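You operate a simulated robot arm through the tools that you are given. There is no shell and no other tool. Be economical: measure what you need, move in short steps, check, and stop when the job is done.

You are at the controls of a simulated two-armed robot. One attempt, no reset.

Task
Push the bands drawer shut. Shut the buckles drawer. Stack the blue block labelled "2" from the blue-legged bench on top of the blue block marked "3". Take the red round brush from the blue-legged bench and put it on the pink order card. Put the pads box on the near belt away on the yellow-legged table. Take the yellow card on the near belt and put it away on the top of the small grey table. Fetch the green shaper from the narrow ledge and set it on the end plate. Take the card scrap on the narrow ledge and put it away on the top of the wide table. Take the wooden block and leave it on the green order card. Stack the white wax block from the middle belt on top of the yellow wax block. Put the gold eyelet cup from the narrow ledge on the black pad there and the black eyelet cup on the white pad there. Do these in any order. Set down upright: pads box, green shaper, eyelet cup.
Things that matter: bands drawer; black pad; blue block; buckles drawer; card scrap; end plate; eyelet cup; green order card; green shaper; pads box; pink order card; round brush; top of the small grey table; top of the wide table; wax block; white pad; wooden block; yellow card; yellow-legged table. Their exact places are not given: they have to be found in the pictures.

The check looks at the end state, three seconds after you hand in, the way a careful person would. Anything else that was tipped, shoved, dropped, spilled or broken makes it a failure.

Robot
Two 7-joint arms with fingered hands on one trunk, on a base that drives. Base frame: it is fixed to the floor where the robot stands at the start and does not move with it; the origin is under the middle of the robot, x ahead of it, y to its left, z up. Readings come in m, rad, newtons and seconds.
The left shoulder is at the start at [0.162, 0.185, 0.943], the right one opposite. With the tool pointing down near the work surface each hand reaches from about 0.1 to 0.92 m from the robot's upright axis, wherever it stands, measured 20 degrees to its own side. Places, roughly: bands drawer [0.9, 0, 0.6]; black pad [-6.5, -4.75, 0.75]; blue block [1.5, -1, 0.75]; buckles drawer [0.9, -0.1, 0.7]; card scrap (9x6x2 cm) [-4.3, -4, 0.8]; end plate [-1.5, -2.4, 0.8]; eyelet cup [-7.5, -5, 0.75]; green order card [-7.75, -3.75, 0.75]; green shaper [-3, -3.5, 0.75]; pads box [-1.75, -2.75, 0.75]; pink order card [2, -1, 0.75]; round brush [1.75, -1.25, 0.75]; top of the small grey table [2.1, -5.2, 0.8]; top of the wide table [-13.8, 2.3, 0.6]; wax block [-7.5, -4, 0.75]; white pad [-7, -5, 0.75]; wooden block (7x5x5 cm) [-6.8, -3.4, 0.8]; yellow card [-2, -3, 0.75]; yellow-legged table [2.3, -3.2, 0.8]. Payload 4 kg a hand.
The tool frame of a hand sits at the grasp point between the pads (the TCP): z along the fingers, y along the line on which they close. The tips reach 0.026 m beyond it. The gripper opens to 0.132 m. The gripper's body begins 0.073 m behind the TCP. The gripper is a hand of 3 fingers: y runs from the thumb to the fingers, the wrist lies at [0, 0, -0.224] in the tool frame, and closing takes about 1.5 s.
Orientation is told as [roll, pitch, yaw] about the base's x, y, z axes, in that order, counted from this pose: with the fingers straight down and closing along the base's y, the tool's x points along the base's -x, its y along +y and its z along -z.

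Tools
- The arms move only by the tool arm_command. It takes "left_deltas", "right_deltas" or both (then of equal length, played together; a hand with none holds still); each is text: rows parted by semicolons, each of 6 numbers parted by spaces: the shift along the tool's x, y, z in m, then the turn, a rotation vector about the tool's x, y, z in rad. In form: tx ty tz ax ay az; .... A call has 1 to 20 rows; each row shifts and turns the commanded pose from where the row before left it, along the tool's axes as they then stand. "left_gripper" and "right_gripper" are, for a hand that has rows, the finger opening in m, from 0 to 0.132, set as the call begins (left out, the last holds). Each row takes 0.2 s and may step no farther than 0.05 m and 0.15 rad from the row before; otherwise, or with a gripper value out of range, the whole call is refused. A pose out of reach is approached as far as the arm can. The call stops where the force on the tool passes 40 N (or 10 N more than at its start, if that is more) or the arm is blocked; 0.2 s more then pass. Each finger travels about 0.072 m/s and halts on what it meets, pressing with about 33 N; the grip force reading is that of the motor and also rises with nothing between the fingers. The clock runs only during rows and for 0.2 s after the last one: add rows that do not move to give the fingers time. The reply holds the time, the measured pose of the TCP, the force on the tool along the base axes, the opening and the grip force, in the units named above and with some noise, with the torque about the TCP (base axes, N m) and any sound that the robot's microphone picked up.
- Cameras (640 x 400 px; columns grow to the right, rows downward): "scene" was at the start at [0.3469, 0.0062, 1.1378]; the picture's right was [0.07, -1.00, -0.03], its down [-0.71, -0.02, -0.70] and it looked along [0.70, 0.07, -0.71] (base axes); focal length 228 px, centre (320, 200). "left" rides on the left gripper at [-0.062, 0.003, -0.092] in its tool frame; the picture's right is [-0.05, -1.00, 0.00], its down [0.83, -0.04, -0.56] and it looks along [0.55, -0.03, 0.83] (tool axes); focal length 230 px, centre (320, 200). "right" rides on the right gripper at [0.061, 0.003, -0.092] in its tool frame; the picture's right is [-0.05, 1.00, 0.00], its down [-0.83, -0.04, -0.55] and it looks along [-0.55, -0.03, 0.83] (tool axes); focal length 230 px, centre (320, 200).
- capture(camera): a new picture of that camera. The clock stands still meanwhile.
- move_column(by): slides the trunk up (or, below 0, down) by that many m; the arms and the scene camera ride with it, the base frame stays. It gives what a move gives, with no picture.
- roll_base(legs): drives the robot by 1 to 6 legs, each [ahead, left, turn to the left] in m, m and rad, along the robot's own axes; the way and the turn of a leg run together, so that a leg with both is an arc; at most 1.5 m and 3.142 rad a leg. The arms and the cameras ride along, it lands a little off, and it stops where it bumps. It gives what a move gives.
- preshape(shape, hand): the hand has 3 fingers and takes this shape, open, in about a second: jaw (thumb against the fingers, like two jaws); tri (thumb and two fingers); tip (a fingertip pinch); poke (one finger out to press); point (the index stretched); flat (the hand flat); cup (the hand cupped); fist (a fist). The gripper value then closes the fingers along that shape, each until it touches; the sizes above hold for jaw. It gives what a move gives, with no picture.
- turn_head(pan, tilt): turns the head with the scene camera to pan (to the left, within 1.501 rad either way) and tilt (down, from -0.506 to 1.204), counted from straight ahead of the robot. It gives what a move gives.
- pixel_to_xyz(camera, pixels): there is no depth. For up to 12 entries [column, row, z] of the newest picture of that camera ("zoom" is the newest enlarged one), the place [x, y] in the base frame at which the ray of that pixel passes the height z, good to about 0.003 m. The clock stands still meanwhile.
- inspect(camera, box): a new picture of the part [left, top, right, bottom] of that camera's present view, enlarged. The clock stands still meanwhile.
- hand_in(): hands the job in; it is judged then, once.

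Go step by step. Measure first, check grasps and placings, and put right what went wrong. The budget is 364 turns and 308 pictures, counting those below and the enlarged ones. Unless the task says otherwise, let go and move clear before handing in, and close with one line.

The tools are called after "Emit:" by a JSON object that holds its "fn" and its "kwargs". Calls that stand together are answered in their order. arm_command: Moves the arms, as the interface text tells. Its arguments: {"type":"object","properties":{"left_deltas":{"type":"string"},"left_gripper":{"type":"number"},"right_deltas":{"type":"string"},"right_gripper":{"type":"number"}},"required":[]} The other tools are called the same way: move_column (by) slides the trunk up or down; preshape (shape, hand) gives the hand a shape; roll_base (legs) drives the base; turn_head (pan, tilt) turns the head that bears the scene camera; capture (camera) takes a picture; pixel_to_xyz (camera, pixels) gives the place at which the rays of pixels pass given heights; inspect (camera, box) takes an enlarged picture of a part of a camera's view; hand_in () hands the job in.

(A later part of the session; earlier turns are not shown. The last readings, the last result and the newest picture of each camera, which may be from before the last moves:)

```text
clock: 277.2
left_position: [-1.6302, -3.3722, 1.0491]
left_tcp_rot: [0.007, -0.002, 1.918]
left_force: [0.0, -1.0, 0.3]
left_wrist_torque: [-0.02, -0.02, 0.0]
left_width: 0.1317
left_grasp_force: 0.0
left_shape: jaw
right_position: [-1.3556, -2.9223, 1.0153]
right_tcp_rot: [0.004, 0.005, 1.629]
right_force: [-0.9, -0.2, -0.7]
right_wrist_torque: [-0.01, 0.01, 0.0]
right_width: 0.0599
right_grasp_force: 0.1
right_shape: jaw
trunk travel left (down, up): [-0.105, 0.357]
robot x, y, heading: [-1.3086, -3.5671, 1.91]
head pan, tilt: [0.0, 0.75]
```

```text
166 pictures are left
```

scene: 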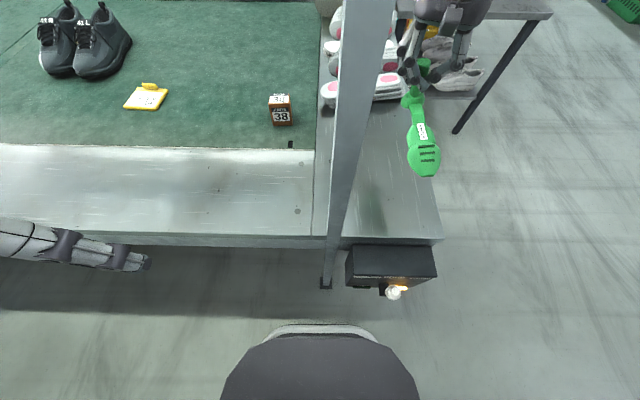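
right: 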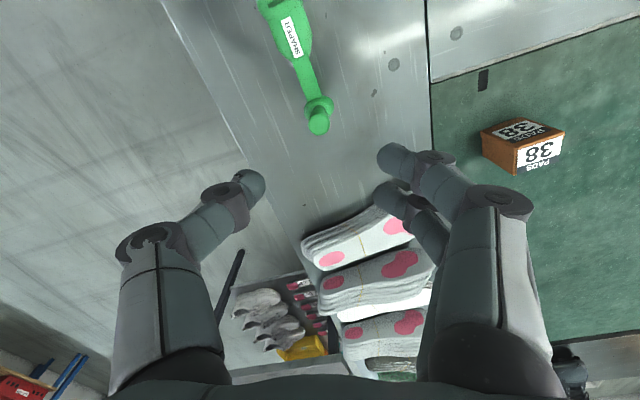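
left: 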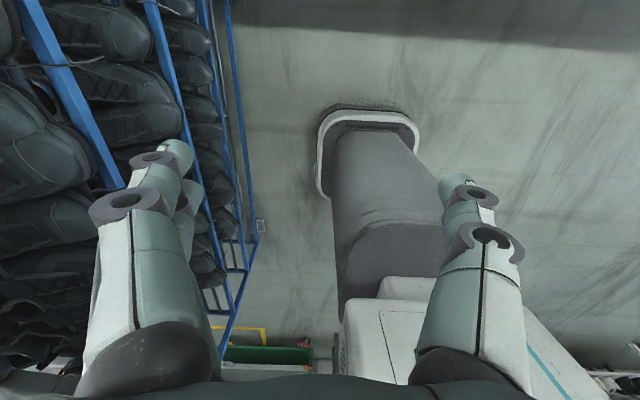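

The shaper stands on the end plate. Next the pads box: retract the right arm, shift left and turn right so the left arm can reach it clear of the gantry post.

Emit:
{"fn": "arm_command", "kwargs": {"right_deltas": "0.04 -0.02 -0.02 0 0 -0.1;0.04 -0.02 -0.02 0 0 -0.1;0.04 0 -0.02 0 0 -0.08;0.04 0 0 0 0 0;0.04 0 0 0 0 0;0.04 0 0 0 0 0;0.04 0 0 0 0 0;0 0 0 0 0 0"}}

Emit:
{"fn": "roll_base", "kwargs": {"legs": [[0, 0.2, 0], [0, 0, -0.5]]}}

Emit:
{"fn": "turn_head", "kwargs": {"pan": 0.35, "tilt": 0.75}}

Emit:
{"fn": "capture", "kwargs": {"camera": "scene"}}

Emit:
{"fn": "capture", "kwargs": {"camera": "left"}}

```text
clock: 279.1
left_position: [-1.6333, -3.3724, 1.0487]
left_tcp_rot: [0.007, -0.002, 1.917]
left_force: [0.3, 0.0, -0.2]
left_wrist_torque: [0.03, -0.06, -0.04]
left_width: 0.1319
left_grasp_force: 0.2
left_shape: jaw
right_position: [-1.2441, -3.1869, 1.0741]
right_tcp_rot: [0.006, 0.005, 1.911]
right_force: [-0.2, -0.2, 0.3]
right_wrist_torque: [0.0, 0.01, 0.01]
right_width: 0.0596
right_grasp_force: 0.0
right_shape: jaw
trunk travel left (down, up): [-0.105, 0.357]
robot x, y, heading: [-1.3085, -3.5677, 1.917]
head pan, tilt: [0.0, 0.75]
```

```text
clock: 282.1
left_position: [-1.6907, -3.3112, 1.0495]
left_tcp_rot: [0.007, 0.0, 1.414]
left_force: [-0.7, 0.6, 0.3]
left_wrist_torque: [0.0, 0.0, 0.01]
left_width: 0.1318
left_grasp_force: 0.1
left_shape: jaw
right_position: [-1.2612, -3.3339, 1.0741]
right_tcp_rot: [0.006, 0.005, 1.407]
right_force: [-1.0, 0.2, 0.0]
right_wrist_torque: [-0.01, -0.01, 0.01]
right_width: 0.0595
right_grasp_force: 0.1
right_shape: jaw
trunk travel left (down, up): [-0.105, 0.357]
robot x, y, heading: [-1.5033, -3.6347, 1.412]
head pan, tilt: [0.0, 0.75]
```

```text
clock: 282.9
left_position: [-1.6905, -3.3108, 1.0495]
left_tcp_rot: [0.005, -0.004, 1.416]
left_force: [-0.4, -0.1, 1.1]
left_wrist_torque: [-0.02, -0.02, 0.01]
left_width: 0.1317
left_grasp_force: 0.1
left_shape: jaw
right_position: [-1.2618, -3.3346, 1.0757]
right_tcp_rot: [0.005, 0.005, 1.407]
right_force: [0.2, 0.4, -0.6]
right_wrist_torque: [0.04, 0.02, 0.02]
right_width: 0.0597
right_grasp_force: 0.0
right_shape: jaw
trunk travel left (down, up): [-0.105, 0.357]
robot x, y, heading: [-1.4977, -3.6353, 1.415]
head pan, tilt: [0.351, 0.75]
```

```text
165 pictures are left
```

scene: 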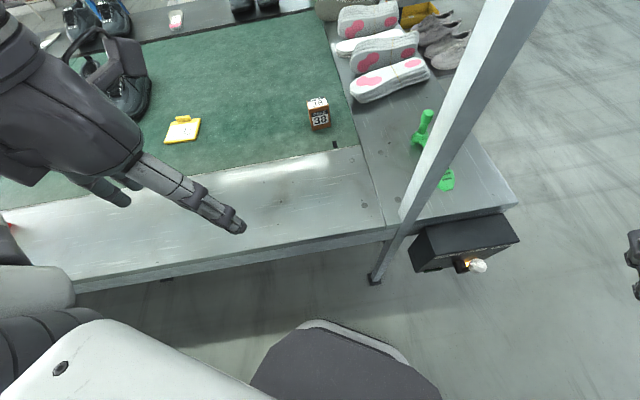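

```text
164 pictures are left
```

left: 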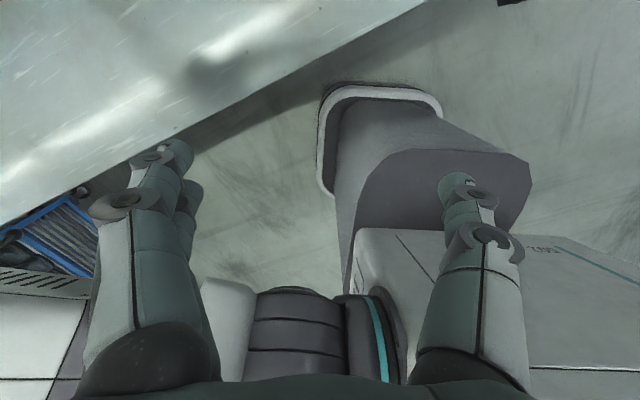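

Box at (319,115). Measure it and the card.

Emit:
{"fn": "inspect", "kwargs": {"camera": "scene", "box": [150, 80, 390, 230]}}

```text
2.67 times, centred on (270, 155) of scene
```

zoom: 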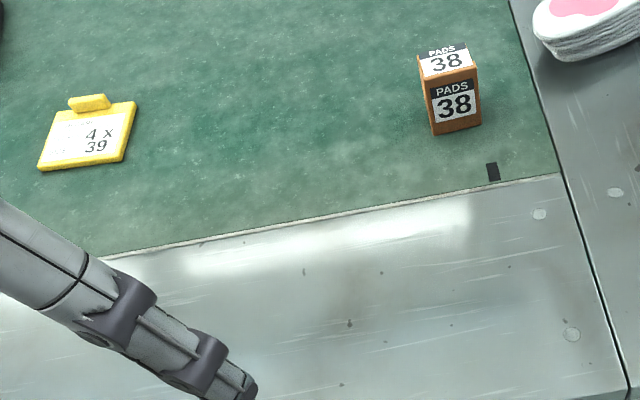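

Emit:
{"fn": "pixel_to_xyz", "kwargs": {"camera": "zoom", "pixels": [[433, 136, 0.77], [482, 126, 0.77], [427, 78, 0.83], [478, 68, 0.83], [427, 78, 0.84], [478, 68, 0.84], [418, 58, 0.84], [469, 48, 0.84], [90, 103, 0.8], [50, 170, 0.775], [122, 160, 0.775], [135, 103, 0.775]]}}

```text
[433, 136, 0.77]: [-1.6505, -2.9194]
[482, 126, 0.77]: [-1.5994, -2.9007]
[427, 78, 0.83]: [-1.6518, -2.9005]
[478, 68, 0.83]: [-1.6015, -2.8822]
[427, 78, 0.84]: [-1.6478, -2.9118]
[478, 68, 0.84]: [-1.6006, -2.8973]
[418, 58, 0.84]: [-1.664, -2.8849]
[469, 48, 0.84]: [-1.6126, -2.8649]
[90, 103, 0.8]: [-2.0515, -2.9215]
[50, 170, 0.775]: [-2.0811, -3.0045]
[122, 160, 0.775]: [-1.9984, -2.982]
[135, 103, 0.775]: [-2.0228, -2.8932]
```

Box centre ≈(-1.630,-2.894), 5.4×3.4×7.4 cm, aligned with the belt. Move the left hand above, yaw to 1.9.

Emit:
{"fn": "arm_command", "kwargs": {"left_deltas": "-0.0351 0.0004 0 0 0 0;-0.0351 0.0004 0 0 0 0;-0.0351 0.0004 0 0 0 0;-0.0351 0.0004 0 0 0 0;-0.0351 0.0004 0 0 0 0;-0.0351 0.0004 0 0 0 0;-0.0351 0.0004 0 0 0 0;-0.0351 0.0004 0 0 0 0;-0.0351 0.0004 0 0 0 0;-0.0351 0.0004 0 0 0 0;-0.0351 0.0004 0 0 0 0;-0.0351 0.0004 0 0 0 0;0 0 0 0 0 -0.12;0 0 0 0 0 -0.12;0 0 0 0 0 -0.12;0 0 0 0 0 -0.12;0 0 0.03 0 0 0;0 0 0.03 0 0 0;0 0 0 0 0 0", "left_gripper": 0.09}}

Emit:
{"fn": "capture", "kwargs": {"camera": "left"}}

Emit:
{"fn": "capture", "kwargs": {"camera": "scene"}}

```text
clock: 286.9
left_position: [-1.6291, -2.8948, 0.9912]
left_tcp_rot: [0.005, -0.006, 1.895]
left_force: [-0.3, 0.3, 0.4]
left_wrist_torque: [0.0, 0.0, 0.0]
left_width: 0.0906
left_grasp_force: 0.0
left_shape: jaw
right_position: [-1.2611, -3.3347, 1.0761]
right_tcp_rot: [0.008, 0.001, 1.407]
right_force: [-0.1, 0.7, 0.3]
right_wrist_torque: [0.02, -0.03, -0.02]
right_width: 0.0593
right_grasp_force: 0.0
right_shape: jaw
trunk travel left (down, up): [-0.105, 0.357]
robot x, y, heading: [-1.4989, -3.6347, 1.414]
head pan, tilt: [0.351, 0.75]
```

```text
162 pictures are left
```

left: 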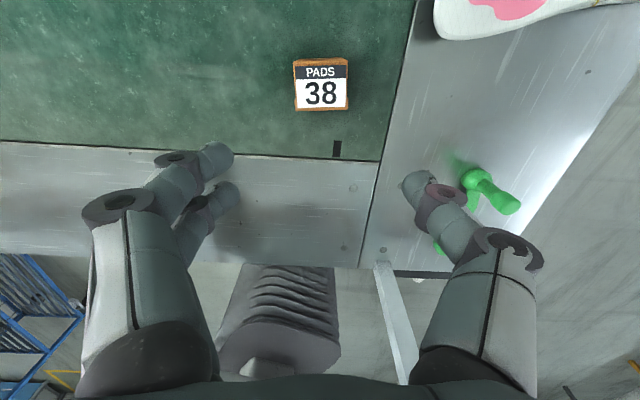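

```text
161 pictures are left
```

scene: 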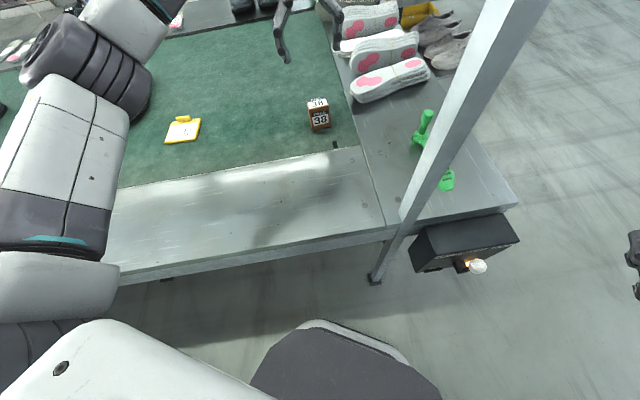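

Emit:
{"fn": "inspect", "kwargs": {"camera": "left", "box": [260, 30, 380, 130]}}

```text
4.00 times, centred on (320, 80) of left
```

zoom: 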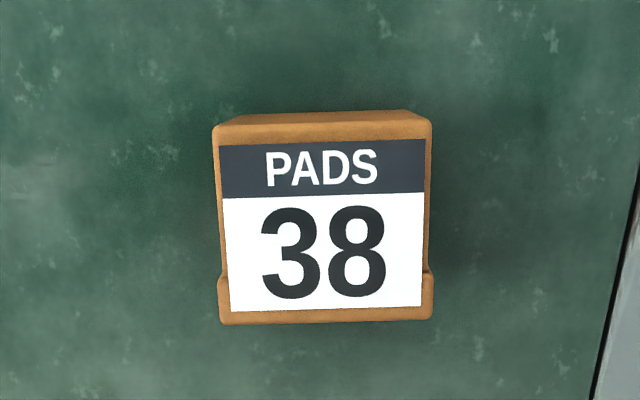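

Emit:
{"fn": "pixel_to_xyz", "kwargs": {"camera": "zoom", "pixels": [[215, 140, 0.844], [430, 138, 0.844], [220, 322, 0.844], [432, 318, 0.844], [322, 230, 0.844], [322, 112, 0.77]]}}

```text
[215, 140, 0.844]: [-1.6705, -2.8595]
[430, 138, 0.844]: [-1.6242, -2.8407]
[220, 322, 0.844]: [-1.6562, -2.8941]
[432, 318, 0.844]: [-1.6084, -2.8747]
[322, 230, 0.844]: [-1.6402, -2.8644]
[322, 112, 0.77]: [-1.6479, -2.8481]
```

The two views agree if the belt is at z≈0.755 and the box centre is (-1.639,-2.868). Shift 2.8 cm ahead, descend to 0.87 and check.

Emit:
{"fn": "arm_command", "kwargs": {"left_deltas": "-0.028 0.001 0 0 0 0;0 0 0.04 0 0 0;0 0 0.04 0 0 0;0 0 0.04 0 0 0;0 0 0 0 0 0"}}

Emit:
{"fn": "capture", "kwargs": {"camera": "left"}}

```text
clock: 288.1
left_position: [-1.6425, -2.865, 0.8713]
left_tcp_rot: [0.005, -0.007, 1.894]
left_force: [0.9, 1.0, 0.6]
left_wrist_torque: [0.01, 0.03, -0.01]
left_width: 0.0906
left_grasp_force: 0.2
left_shape: jaw
right_position: [-1.2605, -3.3352, 1.0752]
right_tcp_rot: [0.007, 0.003, 1.407]
right_force: [-0.2, 0.2, 0.3]
right_wrist_torque: [0.03, -0.02, -0.02]
right_width: 0.0597
right_grasp_force: 0.0
right_shape: jaw
trunk travel left (down, up): [-0.105, 0.357]
robot x, y, heading: [-1.5, -3.633, 1.414]
head pan, tilt: [0.351, 0.75]
```

```text
159 pictures are left
```

left: 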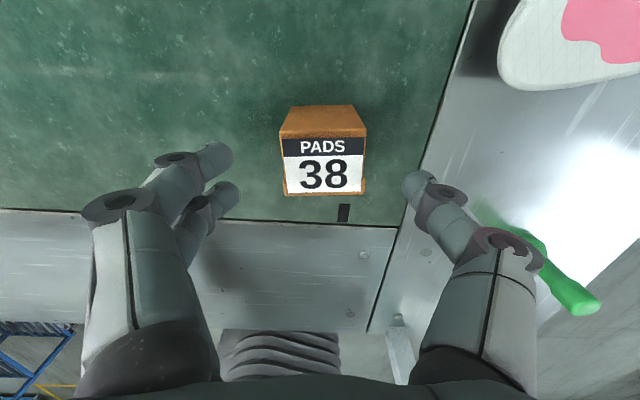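

Top face centre (323,165) matches the expected spot. Descend to 0.80 and grip.

Emit:
{"fn": "arm_command", "kwargs": {"left_deltas": "0 0 0.035 0 0 0;0 0 0.033 0 0 0;0 0 0 0 0 0"}}

Emit:
{"fn": "arm_command", "kwargs": {"left_deltas": "0 0 0 0 0 0;0 0 0 0 0 0;0 0 0 0 0 0;0 0 0 0 0 0;0 0 0 0 0 0", "left_gripper": 0.03}}

Emit:
{"fn": "arm_command", "kwargs": {"left_deltas": "0 0 -0.03 0 0 0;0 0 -0.04 0 0 0;0 0 -0.04 0 0 0;0 0 -0.04 0 0 0;0 0 -0.04 0 0 0;0 0 0 0 0 0"}}

Emit:
{"fn": "capture", "kwargs": {"camera": "left"}}

```text
clock: 288.9
left_position: [-1.642, -2.8671, 0.8027]
left_tcp_rot: [0.005, -0.008, 1.897]
left_force: [0.0, -0.3, -0.5]
left_wrist_torque: [0.01, -0.02, 0.0]
left_width: 0.0906
left_grasp_force: 0.0
left_shape: jaw
right_position: [-1.2604, -3.334, 1.0751]
right_tcp_rot: [0.007, 0.004, 1.408]
right_force: [0.4, -0.5, 0.4]
right_wrist_torque: [0.0, -0.02, -0.02]
right_width: 0.0595
right_grasp_force: 0.0
right_shape: jaw
trunk travel left (down, up): [-0.105, 0.357]
robot x, y, heading: [-1.5003, -3.6346, 1.413]
head pan, tilt: [0.351, 0.75]
```

```text
clock: 290.1
left_position: [-1.6419, -2.867, 0.8021]
left_tcp_rot: [0.006, -0.006, 1.895]
left_force: [0.8, 0.6, -0.3]
left_wrist_torque: [0.03, 0.0, 0.02]
left_width: 0.0505
left_grasp_force: 33.0
left_shape: jaw
right_position: [-1.2608, -3.3345, 1.0757]
right_tcp_rot: [0.006, 0.004, 1.407]
right_force: [-0.2, 0.6, -0.3]
right_wrist_torque: [-0.03, 0.01, 0.0]
right_width: 0.0593
right_grasp_force: 0.0
right_shape: jaw
trunk travel left (down, up): [-0.105, 0.357]
robot x, y, heading: [-1.4988, -3.6331, 1.413]
head pan, tilt: [0.351, 0.75]
```

```text
clock: 291.5
left_position: [-1.642, -2.8653, 0.9923]
left_tcp_rot: [0.004, -0.004, 1.895]
left_force: [-0.7, -0.7, -1.3]
left_wrist_torque: [-0.02, 0.0, -0.04]
left_width: 0.0503
left_grasp_force: 32.7
left_shape: jaw
right_position: [-1.2608, -3.3341, 1.0751]
right_tcp_rot: [0.005, 0.003, 1.407]
right_force: [0.1, 0.2, 0.0]
right_wrist_torque: [0.02, 0.01, 0.02]
right_width: 0.0595
right_grasp_force: 0.2
right_shape: jaw
trunk travel left (down, up): [-0.105, 0.357]
robot x, y, heading: [-1.4997, -3.6351, 1.417]
head pan, tilt: [0.351, 0.75]
```

```text
158 pictures are left
```

left: 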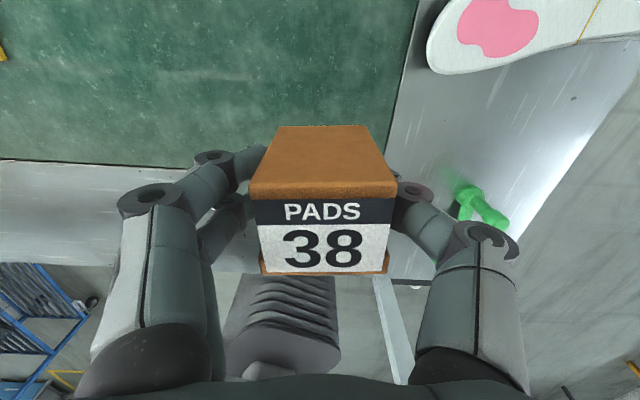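

The box is held. Lift and retract the left arm, then move left along the belt and turn so the right arm can take the yellow card.

Emit:
{"fn": "arm_command", "kwargs": {"left_deltas": "0.03 0 -0.03 0 0 0;0.03 0 -0.03 0 0 0;0.04 0 -0.02 0 0 0;0.04 0 0 0 0 0;0.04 0 0 0 0 0;0.04 0 0 0 0 0;0.04 0.02 0 0 0 0;0.04 0.02 0 0 0 0;0 0 0 0 0 0"}}

Emit:
{"fn": "roll_base", "kwargs": {"legs": [[0, 0, 0.49], [0, 0.5, 0]]}}

Emit:
{"fn": "turn_head", "kwargs": {"pan": -0.2, "tilt": 0.75}}

Emit:
{"fn": "capture", "kwargs": {"camera": "scene"}}

Emit:
{"fn": "capture", "kwargs": {"camera": "right"}}

```text
clock: 293.5
left_position: [-1.5805, -3.1658, 1.0683]
left_tcp_rot: [0.005, -0.005, 1.894]
left_force: [-0.9, 0.1, -0.6]
left_wrist_torque: [0.02, -0.03, 0.01]
left_width: 0.0502
left_grasp_force: 33.0
left_shape: jaw
right_position: [-1.2618, -3.3343, 1.0743]
right_tcp_rot: [0.004, 0.002, 1.405]
right_force: [0.1, -0.5, 0.1]
right_wrist_torque: [-0.02, 0.03, 0.01]
right_width: 0.0599
right_grasp_force: 0.0
right_shape: jaw
trunk travel left (down, up): [-0.105, 0.357]
robot x, y, heading: [-1.4992, -3.6335, 1.408]
head pan, tilt: [0.351, 0.75]
```

```text
clock: 297.8
left_position: [-2.2604, -3.4183, 1.0694]
left_tcp_rot: [0.007, -0.004, 2.382]
left_force: [-0.5, 0.8, -1.2]
left_wrist_torque: [0.01, -0.01, -0.03]
left_width: 0.0504
left_grasp_force: 32.9
left_shape: jaw
right_position: [-1.8983, -3.4185, 1.0755]
right_tcp_rot: [0.005, 0.004, 1.893]
right_force: [0.0, -0.1, 0.1]
right_wrist_torque: [-0.02, -0.02, -0.03]
right_width: 0.0596
right_grasp_force: 0.1
right_shape: jaw
trunk travel left (down, up): [-0.105, 0.357]
robot x, y, heading: [-1.9693, -3.7972, 1.901]
head pan, tilt: [0.351, 0.75]
```

```text
clock: 298.8
left_position: [-2.2602, -3.4197, 1.0688]
left_tcp_rot: [0.006, -0.007, 2.381]
left_force: [0.4, 0.3, -0.4]
left_wrist_torque: [-0.02, -0.02, 0.02]
left_width: 0.0502
left_grasp_force: 32.6
left_shape: jaw
right_position: [-1.8993, -3.4184, 1.0752]
right_tcp_rot: [0.007, 0.003, 1.894]
right_force: [0.5, -1.0, 0.0]
right_wrist_torque: [0.01, -0.02, 0.0]
right_width: 0.0597
right_grasp_force: 0.1
right_shape: jaw
trunk travel left (down, up): [-0.105, 0.357]
robot x, y, heading: [-1.9711, -3.7971, 1.903]
head pan, tilt: [-0.201, 0.75]
```

```text
157 pictures are left
```

scene: 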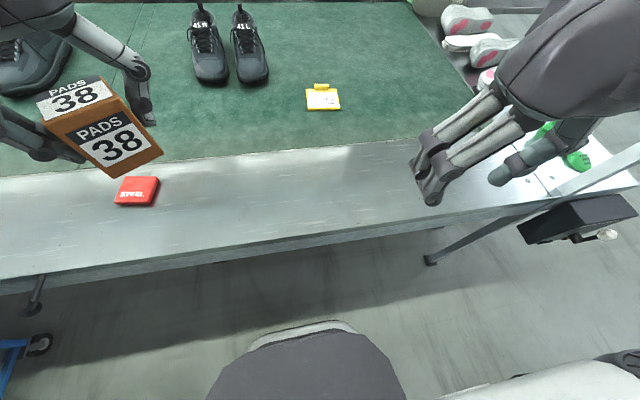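

```text
156 pictures are left
```

right: 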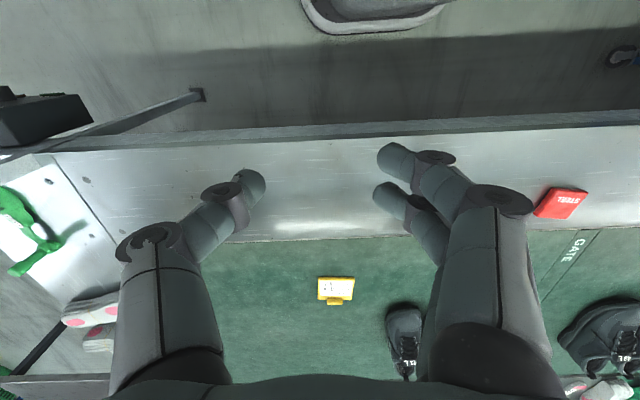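

Emit:
{"fn": "inspect", "kwargs": {"camera": "right", "box": [286, 250, 386, 320]}}

Emit:
{"fn": "pixel_to_xyz", "kwargs": {"camera": "right", "pixels": [[319, 278, 0.755], [355, 278, 0.755], [317, 299, 0.755], [353, 300, 0.755], [335, 301, 0.78], [335, 301, 0.77]]}}

Emit:
{"fn": "pixel_to_xyz", "kwargs": {"camera": "scene", "pixels": [[308, 110, 0.755], [341, 110, 0.755], [306, 90, 0.765], [337, 89, 0.765], [321, 85, 0.78], [321, 85, 0.77]]}}

Emit:
{"fn": "inspect", "kwargs": {"camera": "scene", "box": [270, 60, 370, 125]}}

```text
5.71 times, centred on (336, 285) of right
```

zoom: 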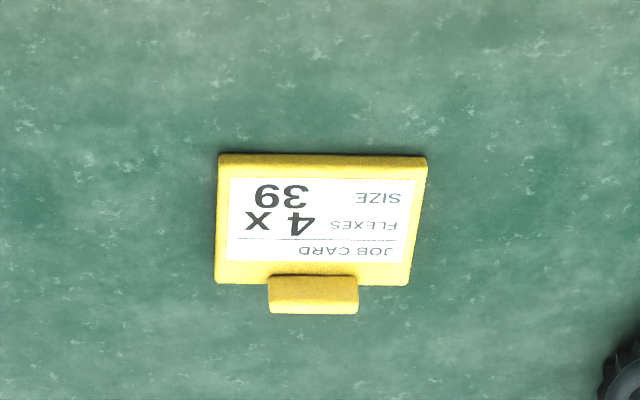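

```text
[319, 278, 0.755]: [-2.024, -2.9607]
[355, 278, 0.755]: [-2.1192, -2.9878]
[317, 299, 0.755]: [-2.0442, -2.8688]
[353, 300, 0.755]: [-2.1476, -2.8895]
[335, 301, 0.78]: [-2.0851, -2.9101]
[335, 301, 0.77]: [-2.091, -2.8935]
```

```text
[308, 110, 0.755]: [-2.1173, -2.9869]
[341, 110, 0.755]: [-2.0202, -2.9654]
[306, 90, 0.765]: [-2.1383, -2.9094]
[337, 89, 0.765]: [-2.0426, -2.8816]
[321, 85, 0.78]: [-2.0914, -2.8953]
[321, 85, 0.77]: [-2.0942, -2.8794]
```

```text
6.15 times, centred on (320, 92) of scene
```

zoom: 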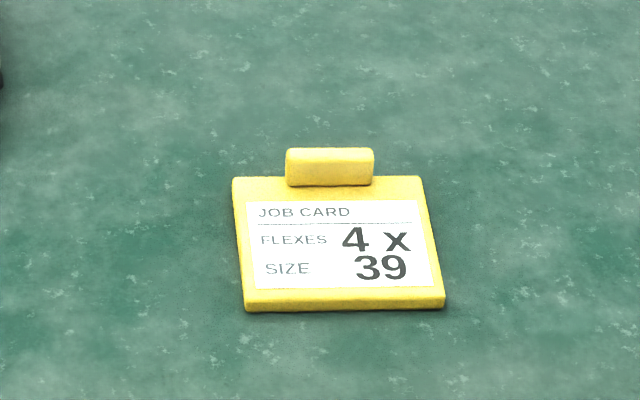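

Belt z=0.755 confirmed; the card has an upright tab at its far edge near (-2.09,-2.90). I'll grip the tab across its thin side, so try yawing the right hand by 90°.

Emit:
{"fn": "arm_command", "kwargs": {"right_deltas": "0 0 0 0 0 0.143;0 0 0 0 0 0.143;0 0 0 0 0 0.143;0 0 0 0 0 0.143;0 0 0 0 0 0.143;0 0 0 0 0 0.143;0 0 0 0 0 0.143;0 0 0 0 0 0.143;0 0 0 0 0 0.143;0 0 0 0 0 0.143;0 0 0 0 0 0.141;0 0 0 0 0 0"}}

```text
clock: 301.4
left_position: [-2.2607, -3.4211, 1.0692]
left_tcp_rot: [0.005, -0.004, 2.383]
left_force: [-0.6, -0.1, -0.5]
left_wrist_torque: [-0.01, 0.01, -0.01]
left_width: 0.0501
left_grasp_force: 32.9
left_shape: jaw
right_position: [-1.6561, -3.3182, 1.0857]
right_tcp_rot: [-0.004, 0.018, 0.345]
right_force: [0.0, 0.4, 0.3]
right_wrist_torque: [0.02, -0.04, -0.01]
right_width: 0.0596
right_grasp_force: 0.1
right_shape: jaw
right hand out of reach, approached as far as the arm can: row 7, 8, 9, 10, 11
trunk travel left (down, up): [-0.105, 0.357]
robot x, y, heading: [-1.9705, -3.7955, 1.906]
head pan, tilt: [-0.201, 0.75]
```

That yaw costs reach. Instead I'll keep the natural yaw and grip the tab by its ends (4 cm along the belt). Rotate back and reposition.

Emit:
{"fn": "arm_command", "kwargs": {"right_deltas": "0 0 0 0 0 -0.143;0 0 0 0 0 -0.143;0 0 0 0 0 -0.143;0 0 0 0 0 -0.143;0 0 0 0 0 -0.143;0 0 0 0 0 -0.143;0 0 0 0 0 -0.143;0 0 0 0 0 -0.143;0 0 0 0 0 -0.143;0 0 0 0 0 -0.143;0 0 0 0 0 -0.128;0 0.03 0 0 0 0;0 0.03 0 0 0 0;0 0.03 0 0 0 0;0 0.03 0 0 0 0;0 0 0 0 0 0"}}

Emit:
{"fn": "roll_base", "kwargs": {"legs": [[0.066, 0.068, 0]]}}

```text
clock: 304.8
left_position: [-2.2598, -3.4188, 1.0696]
left_tcp_rot: [0.006, -0.005, 2.382]
left_force: [0.6, 0.1, -1.0]
left_wrist_torque: [-0.03, 0.0, -0.03]
left_width: 0.0504
left_grasp_force: 32.9
left_shape: jaw
right_position: [-1.771, -3.3524, 1.0858]
right_tcp_rot: [0.006, 0.003, 1.883]
right_force: [-0.3, -0.4, 0.6]
right_wrist_torque: [0.01, 0.01, -0.04]
right_width: 0.0596
right_grasp_force: 0.1
right_shape: jaw
trunk travel left (down, up): [-0.105, 0.357]
robot x, y, heading: [-1.9723, -3.7959, 1.9]
head pan, tilt: [-0.201, 0.75]
```

```text
clock: 305.9
left_position: [-2.3462, -3.3805, 1.0689]
left_tcp_rot: [0.004, -0.005, 2.381]
left_force: [-1.0, -0.3, -0.8]
left_wrist_torque: [-0.01, 0.0, 0.0]
left_width: 0.0503
left_grasp_force: 33.6
left_shape: jaw
right_position: [-1.8576, -3.3139, 1.086]
right_tcp_rot: [0.005, 0.004, 1.88]
right_force: [0.1, -0.2, -0.6]
right_wrist_torque: [-0.02, -0.06, -0.01]
right_width: 0.0596
right_grasp_force: 0.2
right_shape: jaw
trunk travel left (down, up): [-0.105, 0.357]
robot x, y, heading: [-2.0502, -3.7557, 1.896]
head pan, tilt: [-0.201, 0.75]
```

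Move the right hand over the tab at (-2.093,-2.900).

Emit:
{"fn": "arm_command", "kwargs": {"right_deltas": "-0.0358 0.0075 0 0 0 0.03;-0.0358 0.0075 0 0 0 0;-0.0358 0.0075 0 0 0 0;-0.0358 0.0075 0 0 0 0;-0.0358 0.0075 0 0 0 0;-0.0358 0.0075 0 0 0 0;-0.0358 0.0075 0 0 0 0;-0.0358 0.0075 0 0 0 0;-0.0358 0.0075 -0.002 0 0 0;-0.0358 0.0075 0 0 0 0;-0.0358 0.0075 0 0 0 0;-0.0358 0.0075 0 0 0 0;-0.0358 0.0075 0 0 0 0;0 0 0.04 0 0 0;0 0 0.04 0 0 0;0 0 0.04 0 0 0;0 0 0 0 0 0", "right_gripper": 0.07}}

Emit:
{"fn": "capture", "kwargs": {"camera": "right"}}

```text
clock: 309.5
left_position: [-2.346, -3.3806, 1.0695]
left_tcp_rot: [0.007, -0.006, 2.38]
left_force: [0.5, 0.5, -0.9]
left_wrist_torque: [-0.01, 0.01, 0.0]
left_width: 0.0503
left_grasp_force: 33.0
left_shape: jaw
right_position: [-2.0111, -2.9791, 0.9488]
right_tcp_rot: [0.008, 0.005, 1.85]
right_force: [0.3, 0.2, -0.3]
right_wrist_torque: [-0.02, 0.0, -0.01]
right_width: 0.0697
right_grasp_force: 0.1
right_shape: jaw
right hand out of reach, approached as far as the arm can: row 10, 11, 12, 13
trunk travel left (down, up): [-0.105, 0.357]
robot x, y, heading: [-2.0529, -3.7592, 1.904]
head pan, tilt: [-0.201, 0.75]
```

```text
153 pictures are left
```

right: 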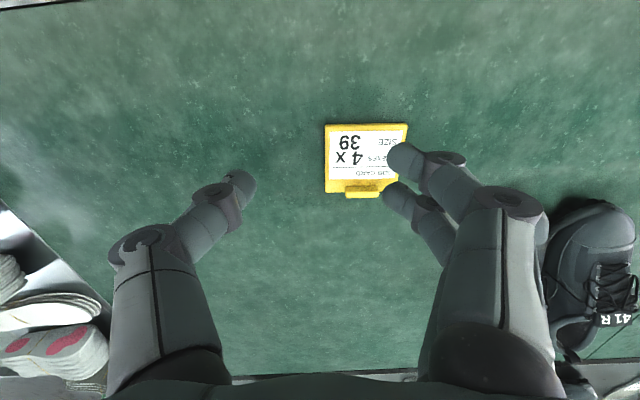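

Emit:
{"fn": "arm_command", "kwargs": {"right_deltas": "-0.0328 0.019 0 0 0 0;-0.0328 0.019 0 0 0 0;-0.0328 0.019 0 0 0 0;0 0 0.03 0 0 0;0 0 0 0 0 0"}}

Emit:
{"fn": "capture", "kwargs": {"camera": "right"}}

```text
clock: 310.7
left_position: [-2.3442, -3.3816, 1.0692]
left_tcp_rot: [0.007, -0.007, 2.38]
left_force: [0.5, -0.8, -1.3]
left_wrist_torque: [0.02, -0.01, 0.01]
left_width: 0.0503
left_grasp_force: 32.9
left_shape: jaw
right_position: [-2.0365, -2.9614, 0.9188]
right_tcp_rot: [0.006, 0.001, 1.849]
right_force: [-0.4, -0.4, -0.5]
right_wrist_torque: [0.01, 0.02, 0.04]
right_width: 0.0696
right_grasp_force: 0.0
right_shape: jaw
right hand out of reach, approached as far as the arm can: row 1, 2, 3
trunk travel left (down, up): [-0.105, 0.357]
robot x, y, heading: [-2.0569, -3.7541, 1.898]
head pan, tilt: [-0.201, 0.75]
```

```text
152 pictures are left
```

right: 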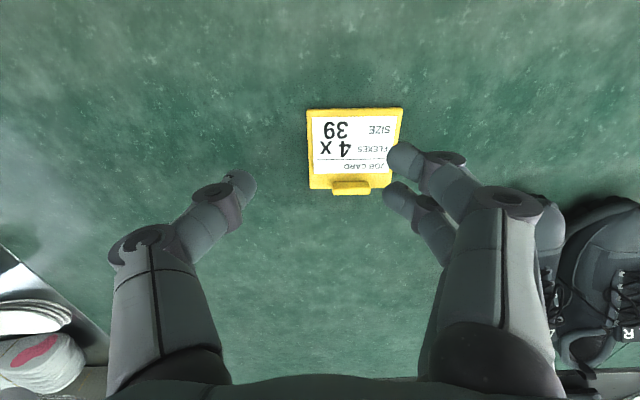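

Check the shoe beside the card, then drive 8 cm closer (the base fits under the belt frame).

Emit:
{"fn": "pixel_to_xyz", "kwargs": {"camera": "right", "pixels": [[545, 230, 0.8], [600, 195, 0.8], [351, 188, 0.775], [351, 188, 0.785], [333, 190, 0.775], [370, 188, 0.775], [309, 110, 0.765], [402, 110, 0.765]]}}

Emit:
{"fn": "roll_base", "kwargs": {"legs": [[0.08, 0, 0]]}}

```text
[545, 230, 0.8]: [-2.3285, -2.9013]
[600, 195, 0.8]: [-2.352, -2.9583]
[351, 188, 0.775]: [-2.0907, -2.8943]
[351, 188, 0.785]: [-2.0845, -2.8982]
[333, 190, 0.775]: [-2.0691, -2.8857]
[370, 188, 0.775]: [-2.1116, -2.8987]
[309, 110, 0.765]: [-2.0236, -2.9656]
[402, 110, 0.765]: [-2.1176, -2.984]
```

```text
clock: 311.8
left_position: [-2.3713, -3.3023, 1.0694]
left_tcp_rot: [0.004, -0.005, 2.378]
left_force: [-0.5, 0.9, -0.8]
left_wrist_torque: [0.0, -0.01, 0.01]
left_width: 0.0501
left_grasp_force: 33.1
left_shape: jaw
right_position: [-2.0628, -2.8825, 0.9169]
right_tcp_rot: [0.006, 0.006, 1.848]
right_force: [0.3, -0.3, 0.1]
right_wrist_torque: [-0.03, 0.01, 0.0]
right_width: 0.0697
right_grasp_force: 0.2
right_shape: jaw
trunk travel left (down, up): [-0.105, 0.357]
robot x, y, heading: [-2.0793, -3.6851, 1.897]
head pan, tilt: [-0.201, 0.75]
```

Emit:
{"fn": "arm_command", "kwargs": {"right_deltas": "0.0025 0.0148 0 0 0 0;0.0025 0.0148 0 0 0 0;0 0 0.03 0 0 0;0 0 0.03 0 0 0;0 0 0.02 0 0 0;0 0 0 0 0 0"}}

Emit:
{"fn": "capture", "kwargs": {"camera": "right"}}

```text
clock: 313.2
left_position: [-2.3703, -3.3039, 1.0689]
left_tcp_rot: [0.003, -0.006, 2.38]
left_force: [0.8, 0.4, -1.5]
left_wrist_torque: [0.02, 0.0, 0.02]
left_width: 0.0502
left_grasp_force: 33.1
left_shape: jaw
right_position: [-2.0802, -2.8968, 0.8381]
right_tcp_rot: [0.005, 0.001, 1.848]
right_force: [-0.9, -0.2, 0.5]
right_wrist_torque: [-0.01, 0.0, -0.01]
right_width: 0.0696
right_grasp_force: 0.0
right_shape: jaw
right hand out of reach, approached as far as the arm can: row 2
trunk travel left (down, up): [-0.105, 0.357]
robot x, y, heading: [-2.0843, -3.6787, 1.895]
head pan, tilt: [-0.201, 0.75]
```

```text
151 pictures are left
```

right: 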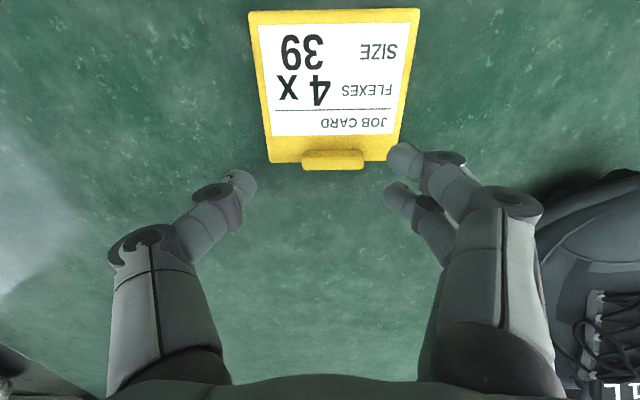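

Emit:
{"fn": "arm_command", "kwargs": {"right_deltas": "-0.005 0.008 0.01 0 0 0;0 0 0.02 0 0 0;0 0 0.01 0 0 0;0 0 0 0 0 0"}}

Emit:
{"fn": "capture", "kwargs": {"camera": "right"}}

```text
clock: 314.2
left_position: [-2.3701, -3.3037, 1.0691]
left_tcp_rot: [0.006, -0.003, 2.379]
left_force: [0.1, 0.3, -0.3]
left_wrist_torque: [-0.02, -0.01, 0.01]
left_width: 0.05
left_grasp_force: 32.9
left_shape: jaw
right_position: [-2.0877, -2.8975, 0.7979]
right_tcp_rot: [0.006, 0.004, 1.851]
right_force: [0.3, 1.2, -0.4]
right_wrist_torque: [0.01, -0.01, 0.04]
right_width: 0.0695
right_grasp_force: 0.1
right_shape: jaw
right hand out of reach, approached as far as the arm can: row 2
trunk travel left (down, up): [-0.105, 0.357]
robot x, y, heading: [-2.0808, -3.6794, 1.903]
head pan, tilt: [-0.201, 0.75]
```

```text
150 pictures are left
```

right: 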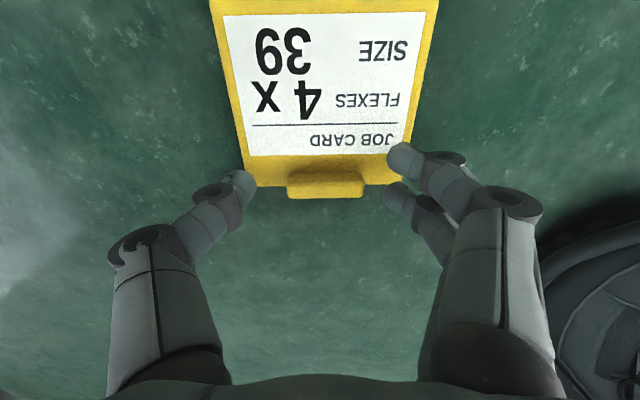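

Aligned. Close on the tab.

Emit:
{"fn": "arm_command", "kwargs": {"right_deltas": "-0.003 0.002 0 0 0 0;0 0 0 0 0 0;0 0 0 0 0 0;0 0 0 0 0 0;0 0 0 0 0 0", "right_gripper": 0.02}}

Emit:
{"fn": "arm_command", "kwargs": {"right_deltas": "0 0 -0.02 0 0 0;0 0 -0.03 0 0 0;0 0 -0.03 0 0 0;0 0 0 0 0 0"}}

Emit:
{"fn": "capture", "kwargs": {"camera": "right"}}

```text
clock: 315.4
left_position: [-2.3703, -3.3042, 1.0703]
left_tcp_rot: [0.006, -0.005, 2.379]
left_force: [-0.2, 0.0, -1.2]
left_wrist_torque: [0.0, 0.03, -0.03]
left_width: 0.0501
left_grasp_force: 32.9
left_shape: jaw
right_position: [-2.0868, -2.8975, 0.8004]
right_tcp_rot: [0.008, -0.002, 1.848]
right_force: [3.2, 1.2, 7.6]
right_wrist_torque: [0.07, 0.21, -0.06]
right_width: 0.0184
right_grasp_force: 32.9
right_shape: jaw
right hand out of reach, approached as far as the arm can: row 1
trunk travel left (down, up): [-0.105, 0.357]
robot x, y, heading: [-2.0837, -3.6857, 1.9]
head pan, tilt: [-0.201, 0.75]
```

```text
clock: 316.4
left_position: [-2.3716, -3.3031, 1.0685]
left_tcp_rot: [0.007, -0.004, 2.38]
left_force: [0.6, 0.0, -0.7]
left_wrist_torque: [0.01, 0.0, 0.0]
left_width: 0.0499
left_grasp_force: 32.9
left_shape: jaw
right_position: [-2.0878, -2.898, 0.8764]
right_tcp_rot: [0.007, 0.003, 1.849]
right_force: [-1.0, -0.8, -0.1]
right_wrist_torque: [0.01, 0.0, -0.02]
right_width: 0.0167
right_grasp_force: 33.0
right_shape: jaw
trunk travel left (down, up): [-0.105, 0.357]
robot x, y, heading: [-2.0877, -3.6803, 1.898]
head pan, tilt: [-0.201, 0.75]
```

```text
149 pictures are left
```

right: 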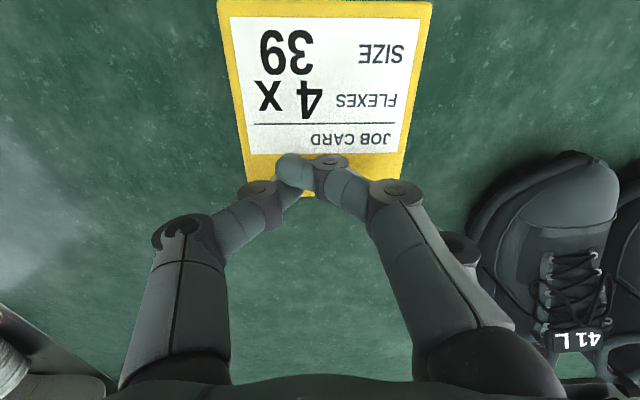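

The card seems lifted with the hand. Verify with the scene camera.

Emit:
{"fn": "arm_command", "kwargs": {"right_deltas": "0 0 -0.03 0 0 0;0 0 -0.03 0 0 0;0 0 -0.03 0 0 0;0 0 0 0 0 0"}}

Emit:
{"fn": "inspect", "kwargs": {"camera": "scene", "box": [220, 20, 420, 150]}}

Emit:
{"fn": "capture", "kwargs": {"camera": "right"}}

```text
clock: 317.4
left_position: [-2.3704, -3.3033, 1.0685]
left_tcp_rot: [0.006, -0.005, 2.378]
left_force: [0.0, -0.3, -0.3]
left_wrist_torque: [0.0, -0.03, 0.02]
left_width: 0.0502
left_grasp_force: 32.9
left_shape: jaw
right_position: [-2.0768, -2.8974, 0.9568]
right_tcp_rot: [0.005, 0.003, 1.849]
right_force: [0.4, 0.1, -0.7]
right_wrist_torque: [-0.01, 0.03, 0.01]
right_width: 0.0168
right_grasp_force: 32.8
right_shape: jaw
right hand out of reach, approached as far as the arm can: row 2, 3
trunk travel left (down, up): [-0.105, 0.357]
robot x, y, heading: [-2.0798, -3.6786, 1.896]
head pan, tilt: [-0.201, 0.75]
```

```text
3.08 times, centred on (320, 85) of scene
```

zoom: 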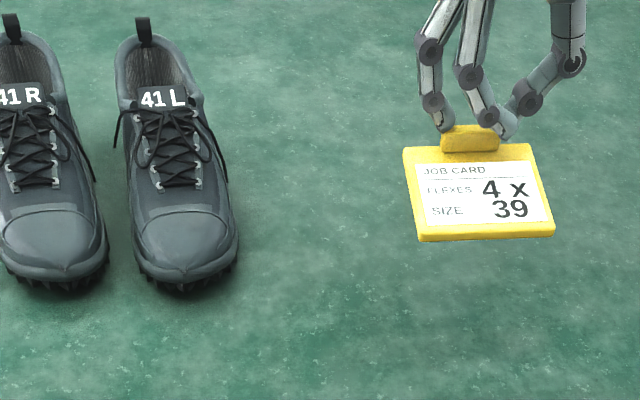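

```text
147 pictures are left
```

right: 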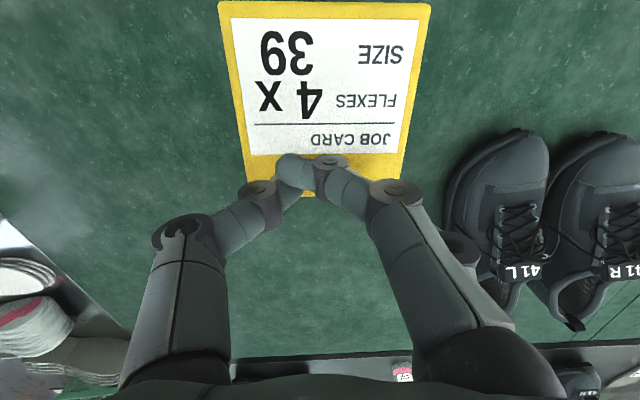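

Card held level by its tab. Raise and retract, then drive to the yellow-legged table with both items.

Emit:
{"fn": "arm_command", "kwargs": {"right_deltas": "0.04 -0.01 -0.02 0 0 0;0.04 -0.01 -0.02 0 0 0;0.04 -0.01 -0.02 0 0 0;0.04 -0.01 -0.02 0 0 0;0.04 -0.01 -0.02 0 0 0;0.04 -0.01 -0.02 0 0 0;0.04 0 0 0 0 0;0.04 0 0 0 0 0;0 0 0 0 0 0", "left_deltas": "0 0 -0.02 0 0 0;0 0 -0.02 0 0 0;0 0 -0.02 0 0 0;0 0 0 0 0 0;0 0 0 0 0 0;0 0 0 0 0 0;0 0 0 0 0 0;0 0 0 0 0 0;0 0 0 0 0 0"}}

Emit:
{"fn": "roll_base", "kwargs": {"legs": [[-0.55, 0, 0], [0, 0, -1.565], [1.5, 0, 0], [1.5, 0, 0], [0.3, 0, 0]]}}

Emit:
{"fn": "move_column", "kwargs": {"by": 0.15}}

Emit:
{"fn": "turn_head", "kwargs": {"pan": -0.1, "tilt": 0.45}}

Emit:
{"fn": "capture", "kwargs": {"camera": "scene"}}

```text
clock: 319.4
left_position: [-2.3719, -3.3023, 1.1299]
left_tcp_rot: [0.006, -0.005, 2.377]
left_force: [-0.2, 0.8, -1.4]
left_wrist_torque: [0.01, -0.01, 0.0]
left_width: 0.0503
left_grasp_force: 32.9
left_shape: jaw
right_position: [-1.9292, -3.1898, 1.0761]
right_tcp_rot: [0.005, 0.003, 1.848]
right_force: [-1.2, -0.2, -0.4]
right_wrist_torque: [0.02, -0.02, -0.03]
right_width: 0.0167
right_grasp_force: 33.6
right_shape: jaw
trunk travel left (down, up): [-0.105, 0.357]
robot x, y, heading: [-2.0818, -3.6834, 1.905]
head pan, tilt: [-0.201, 0.75]
```

```text
clock: 342.1
left_position: [1.6321, -2.9717, 1.1295]
left_tcp_rot: [0.005, -0.006, 0.781]
left_force: [0.1, -0.1, -0.4]
left_wrist_torque: [0.02, 0.01, 0.0]
left_width: 0.0502
left_grasp_force: 33.1
left_shape: jaw
right_position: [1.7323, -3.4165, 1.0775]
right_tcp_rot: [0.007, 0.005, 0.25]
right_force: [0.0, 0.4, -0.9]
right_wrist_torque: [-0.02, 0.01, -0.01]
right_width: 0.0167
right_grasp_force: 32.9
right_shape: jaw
trunk travel left (down, up): [-0.105, 0.357]
robot x, y, heading: [1.2443, -3.2515, 0.3]
head pan, tilt: [-0.201, 0.75]
```

```text
clock: 343.8
left_position: [1.632, -2.9731, 1.2795]
left_tcp_rot: [0.005, -0.004, 0.78]
left_force: [-0.1, 0.4, -1.5]
left_wrist_torque: [0.01, 0.01, -0.05]
left_width: 0.0501
left_grasp_force: 32.7
left_shape: jaw
right_position: [1.7323, -3.4161, 1.2273]
right_tcp_rot: [0.007, 0.005, 0.25]
right_force: [-0.1, -0.4, -0.1]
right_wrist_torque: [-0.04, -0.01, -0.01]
right_width: 0.0171
right_grasp_force: 32.8
right_shape: jaw
trunk travel left (down, up): [-0.255, 0.207]
robot x, y, heading: [1.2444, -3.2521, 0.298]
head pan, tilt: [-0.201, 0.75]
```

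```text
clock: 344.6
left_position: [1.6324, -2.9729, 1.2798]
left_tcp_rot: [0.006, -0.005, 0.78]
left_force: [0.2, 0.6, -1.1]
left_wrist_torque: [0.01, 0.02, -0.01]
left_width: 0.0501
left_grasp_force: 32.9
left_shape: jaw
right_position: [1.732, -3.4167, 1.2273]
right_tcp_rot: [0.006, 0.004, 0.25]
right_force: [-0.3, -0.5, -0.7]
right_wrist_torque: [0.0, 0.0, 0.03]
right_width: 0.0167
right_grasp_force: 32.6
right_shape: jaw
trunk travel left (down, up): [-0.255, 0.207]
robot x, y, heading: [1.2456, -3.2492, 0.299]
head pan, tilt: [-0.099, 0.45]
```

```text
146 pictures are left
```

scene: 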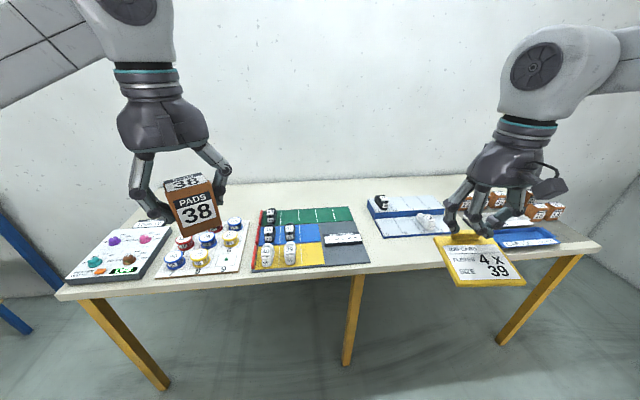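

The table shows sets, and a row of similar brown boxes at its right (540,200). Zoom on it.

Emit:
{"fn": "inspect", "kwargs": {"camera": "scene", "box": [360, 170, 610, 280]}}

Emit:
{"fn": "inspect", "kwargs": {"camera": "scene", "box": [240, 170, 460, 290]}}

```text
2.56 times, centred on (485, 225) of scene
```

zoom: 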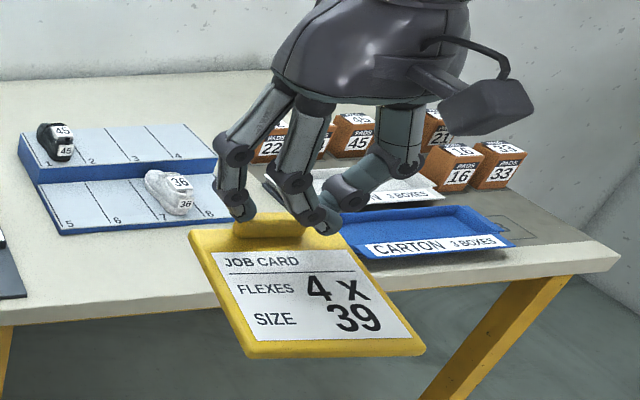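

```text
2.91 times, centred on (350, 230) of scene
```

zoom: 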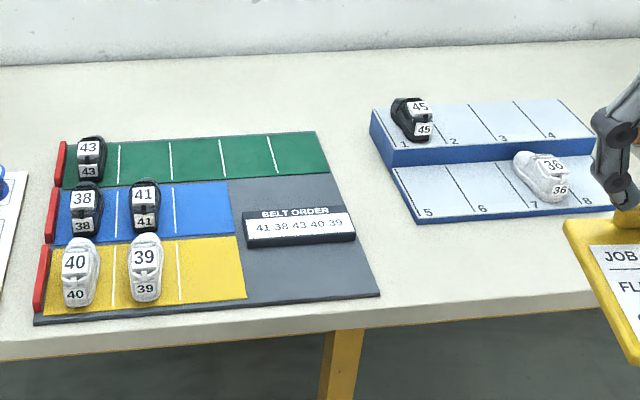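

Free bare tabletop lies in front of the blue steps, around scene (397,250). Measure it at several heights, and look at it from the hand camera.

Emit:
{"fn": "pixel_to_xyz", "kwargs": {"camera": "scene", "pixels": [[397, 250, 0.76], [397, 250, 0.8], [397, 250, 0.84], [371, 266, 0.8], [57, 290, 0.8], [598, 243, 0.8], [383, 238, 0.8]]}}

Emit:
{"fn": "capture", "kwargs": {"camera": "right"}}

```text
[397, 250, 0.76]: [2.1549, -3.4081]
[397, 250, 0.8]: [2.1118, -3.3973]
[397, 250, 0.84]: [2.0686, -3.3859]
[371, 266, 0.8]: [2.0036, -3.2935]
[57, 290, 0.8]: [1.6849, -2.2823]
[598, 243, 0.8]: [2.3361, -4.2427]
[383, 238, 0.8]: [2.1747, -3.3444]
```

```text
143 pictures are left
```

right: 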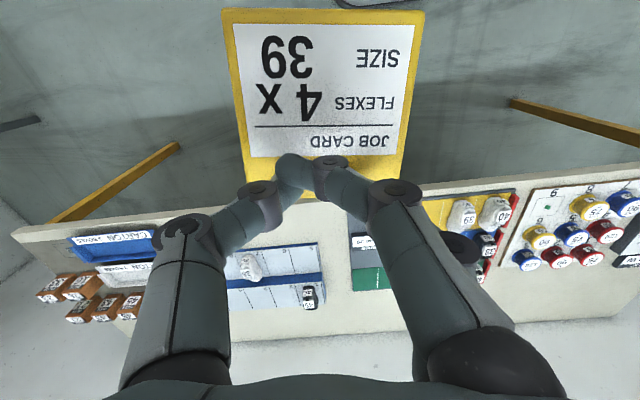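

Emit:
{"fn": "pixel_to_xyz", "kwargs": {"camera": "right", "pixels": [[318, 243, 0.76], [318, 243, 0.8], [318, 243, 0.84], [12, 232, 0.8], [12, 232, 0.76]]}}

Emit:
{"fn": "pixel_to_xyz", "kwargs": {"camera": "scene", "pixels": [[383.3, 237.6, 0.76], [383.3, 237.6, 0.8], [383.3, 237.6, 0.84], [598, 243, 0.76]]}}

```text
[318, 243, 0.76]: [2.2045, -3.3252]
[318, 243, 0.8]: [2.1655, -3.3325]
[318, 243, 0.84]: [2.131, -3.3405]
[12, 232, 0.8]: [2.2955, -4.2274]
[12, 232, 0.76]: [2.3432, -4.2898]
```

```text
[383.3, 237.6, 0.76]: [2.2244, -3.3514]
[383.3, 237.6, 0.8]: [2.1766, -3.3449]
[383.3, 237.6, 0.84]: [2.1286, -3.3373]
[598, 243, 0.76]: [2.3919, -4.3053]
```

Table top ≈0.837; the bare strip in front of the blue steps is ~13 cm deep. Reposition so the left arm faces it.

Emit:
{"fn": "roll_base", "kwargs": {"legs": [[0, -0.6, 0], [0.12, 0, 0]]}}

Emit:
{"fn": "arm_command", "kwargs": {"left_deltas": "0 0 0 0 0 0.15;0 0 0 0 0 0.15;0 0 0 0 0 0.15;0 0 0 0 0 0"}}

Emit:
{"fn": "turn_head", "kwargs": {"pan": 0.3, "tilt": 0.7}}

Emit:
{"fn": "capture", "kwargs": {"camera": "scene"}}

Emit:
{"fn": "capture", "kwargs": {"camera": "left"}}

```text
clock: 348.8
left_position: [1.9216, -3.5118, 1.2803]
left_tcp_rot: [0.006, -0.007, 0.777]
left_force: [-0.9, 0.3, -1.2]
left_wrist_torque: [0.0, 0.01, -0.05]
left_width: 0.05
left_grasp_force: 33.2
left_shape: jaw
right_position: [2.0213, -3.9564, 1.228]
right_tcp_rot: [0.007, 0.002, 0.248]
right_force: [0.0, 0.2, -0.6]
right_wrist_torque: [-0.02, -0.04, 0.0]
right_width: 0.0167
right_grasp_force: 33.0
right_shape: jaw
trunk travel left (down, up): [-0.255, 0.207]
robot x, y, heading: [1.5347, -3.7864, 0.3]
head pan, tilt: [-0.099, 0.45]
```

```text
clock: 349.8
left_position: [1.9229, -3.5111, 1.28]
left_tcp_rot: [0.006, -0.003, 0.327]
left_force: [-0.3, -0.2, -0.3]
left_wrist_torque: [0.02, 0.0, -0.02]
left_width: 0.05
left_grasp_force: 33.1
left_shape: jaw
right_position: [2.021, -3.9544, 1.2281]
right_tcp_rot: [0.007, 0.003, 0.248]
right_force: [-0.6, 0.2, -0.6]
right_wrist_torque: [0.0, -0.03, -0.04]
right_width: 0.0167
right_grasp_force: 33.0
right_shape: jaw
trunk travel left (down, up): [-0.255, 0.207]
robot x, y, heading: [1.5374, -3.7842, 0.294]
head pan, tilt: [-0.099, 0.45]
```

```text
clock: 350.7
left_position: [1.9221, -3.511, 1.2788]
left_tcp_rot: [0.007, -0.004, 0.329]
left_force: [-1.1, -0.5, -1.4]
left_wrist_torque: [0.0, 0.02, 0.0]
left_width: 0.05
left_grasp_force: 32.7
left_shape: jaw
right_position: [2.0233, -3.9543, 1.2265]
right_tcp_rot: [0.006, 0.004, 0.25]
right_force: [-0.1, -0.3, -1.2]
right_wrist_torque: [0.0, -0.01, 0.06]
right_width: 0.0169
right_grasp_force: 32.4
right_shape: jaw
trunk travel left (down, up): [-0.255, 0.207]
robot x, y, heading: [1.5359, -3.7887, 0.297]
head pan, tilt: [0.3, 0.7]
```

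```text
142 pictures are left
```

scene: 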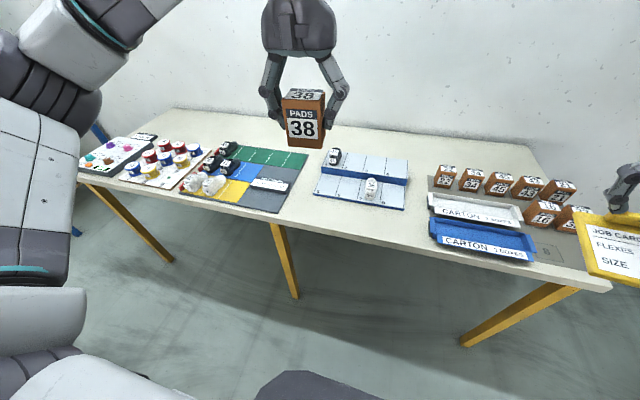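

```text
141 pictures are left
```

left: 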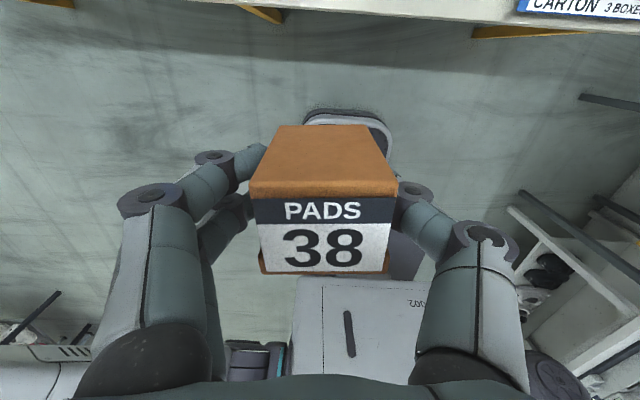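

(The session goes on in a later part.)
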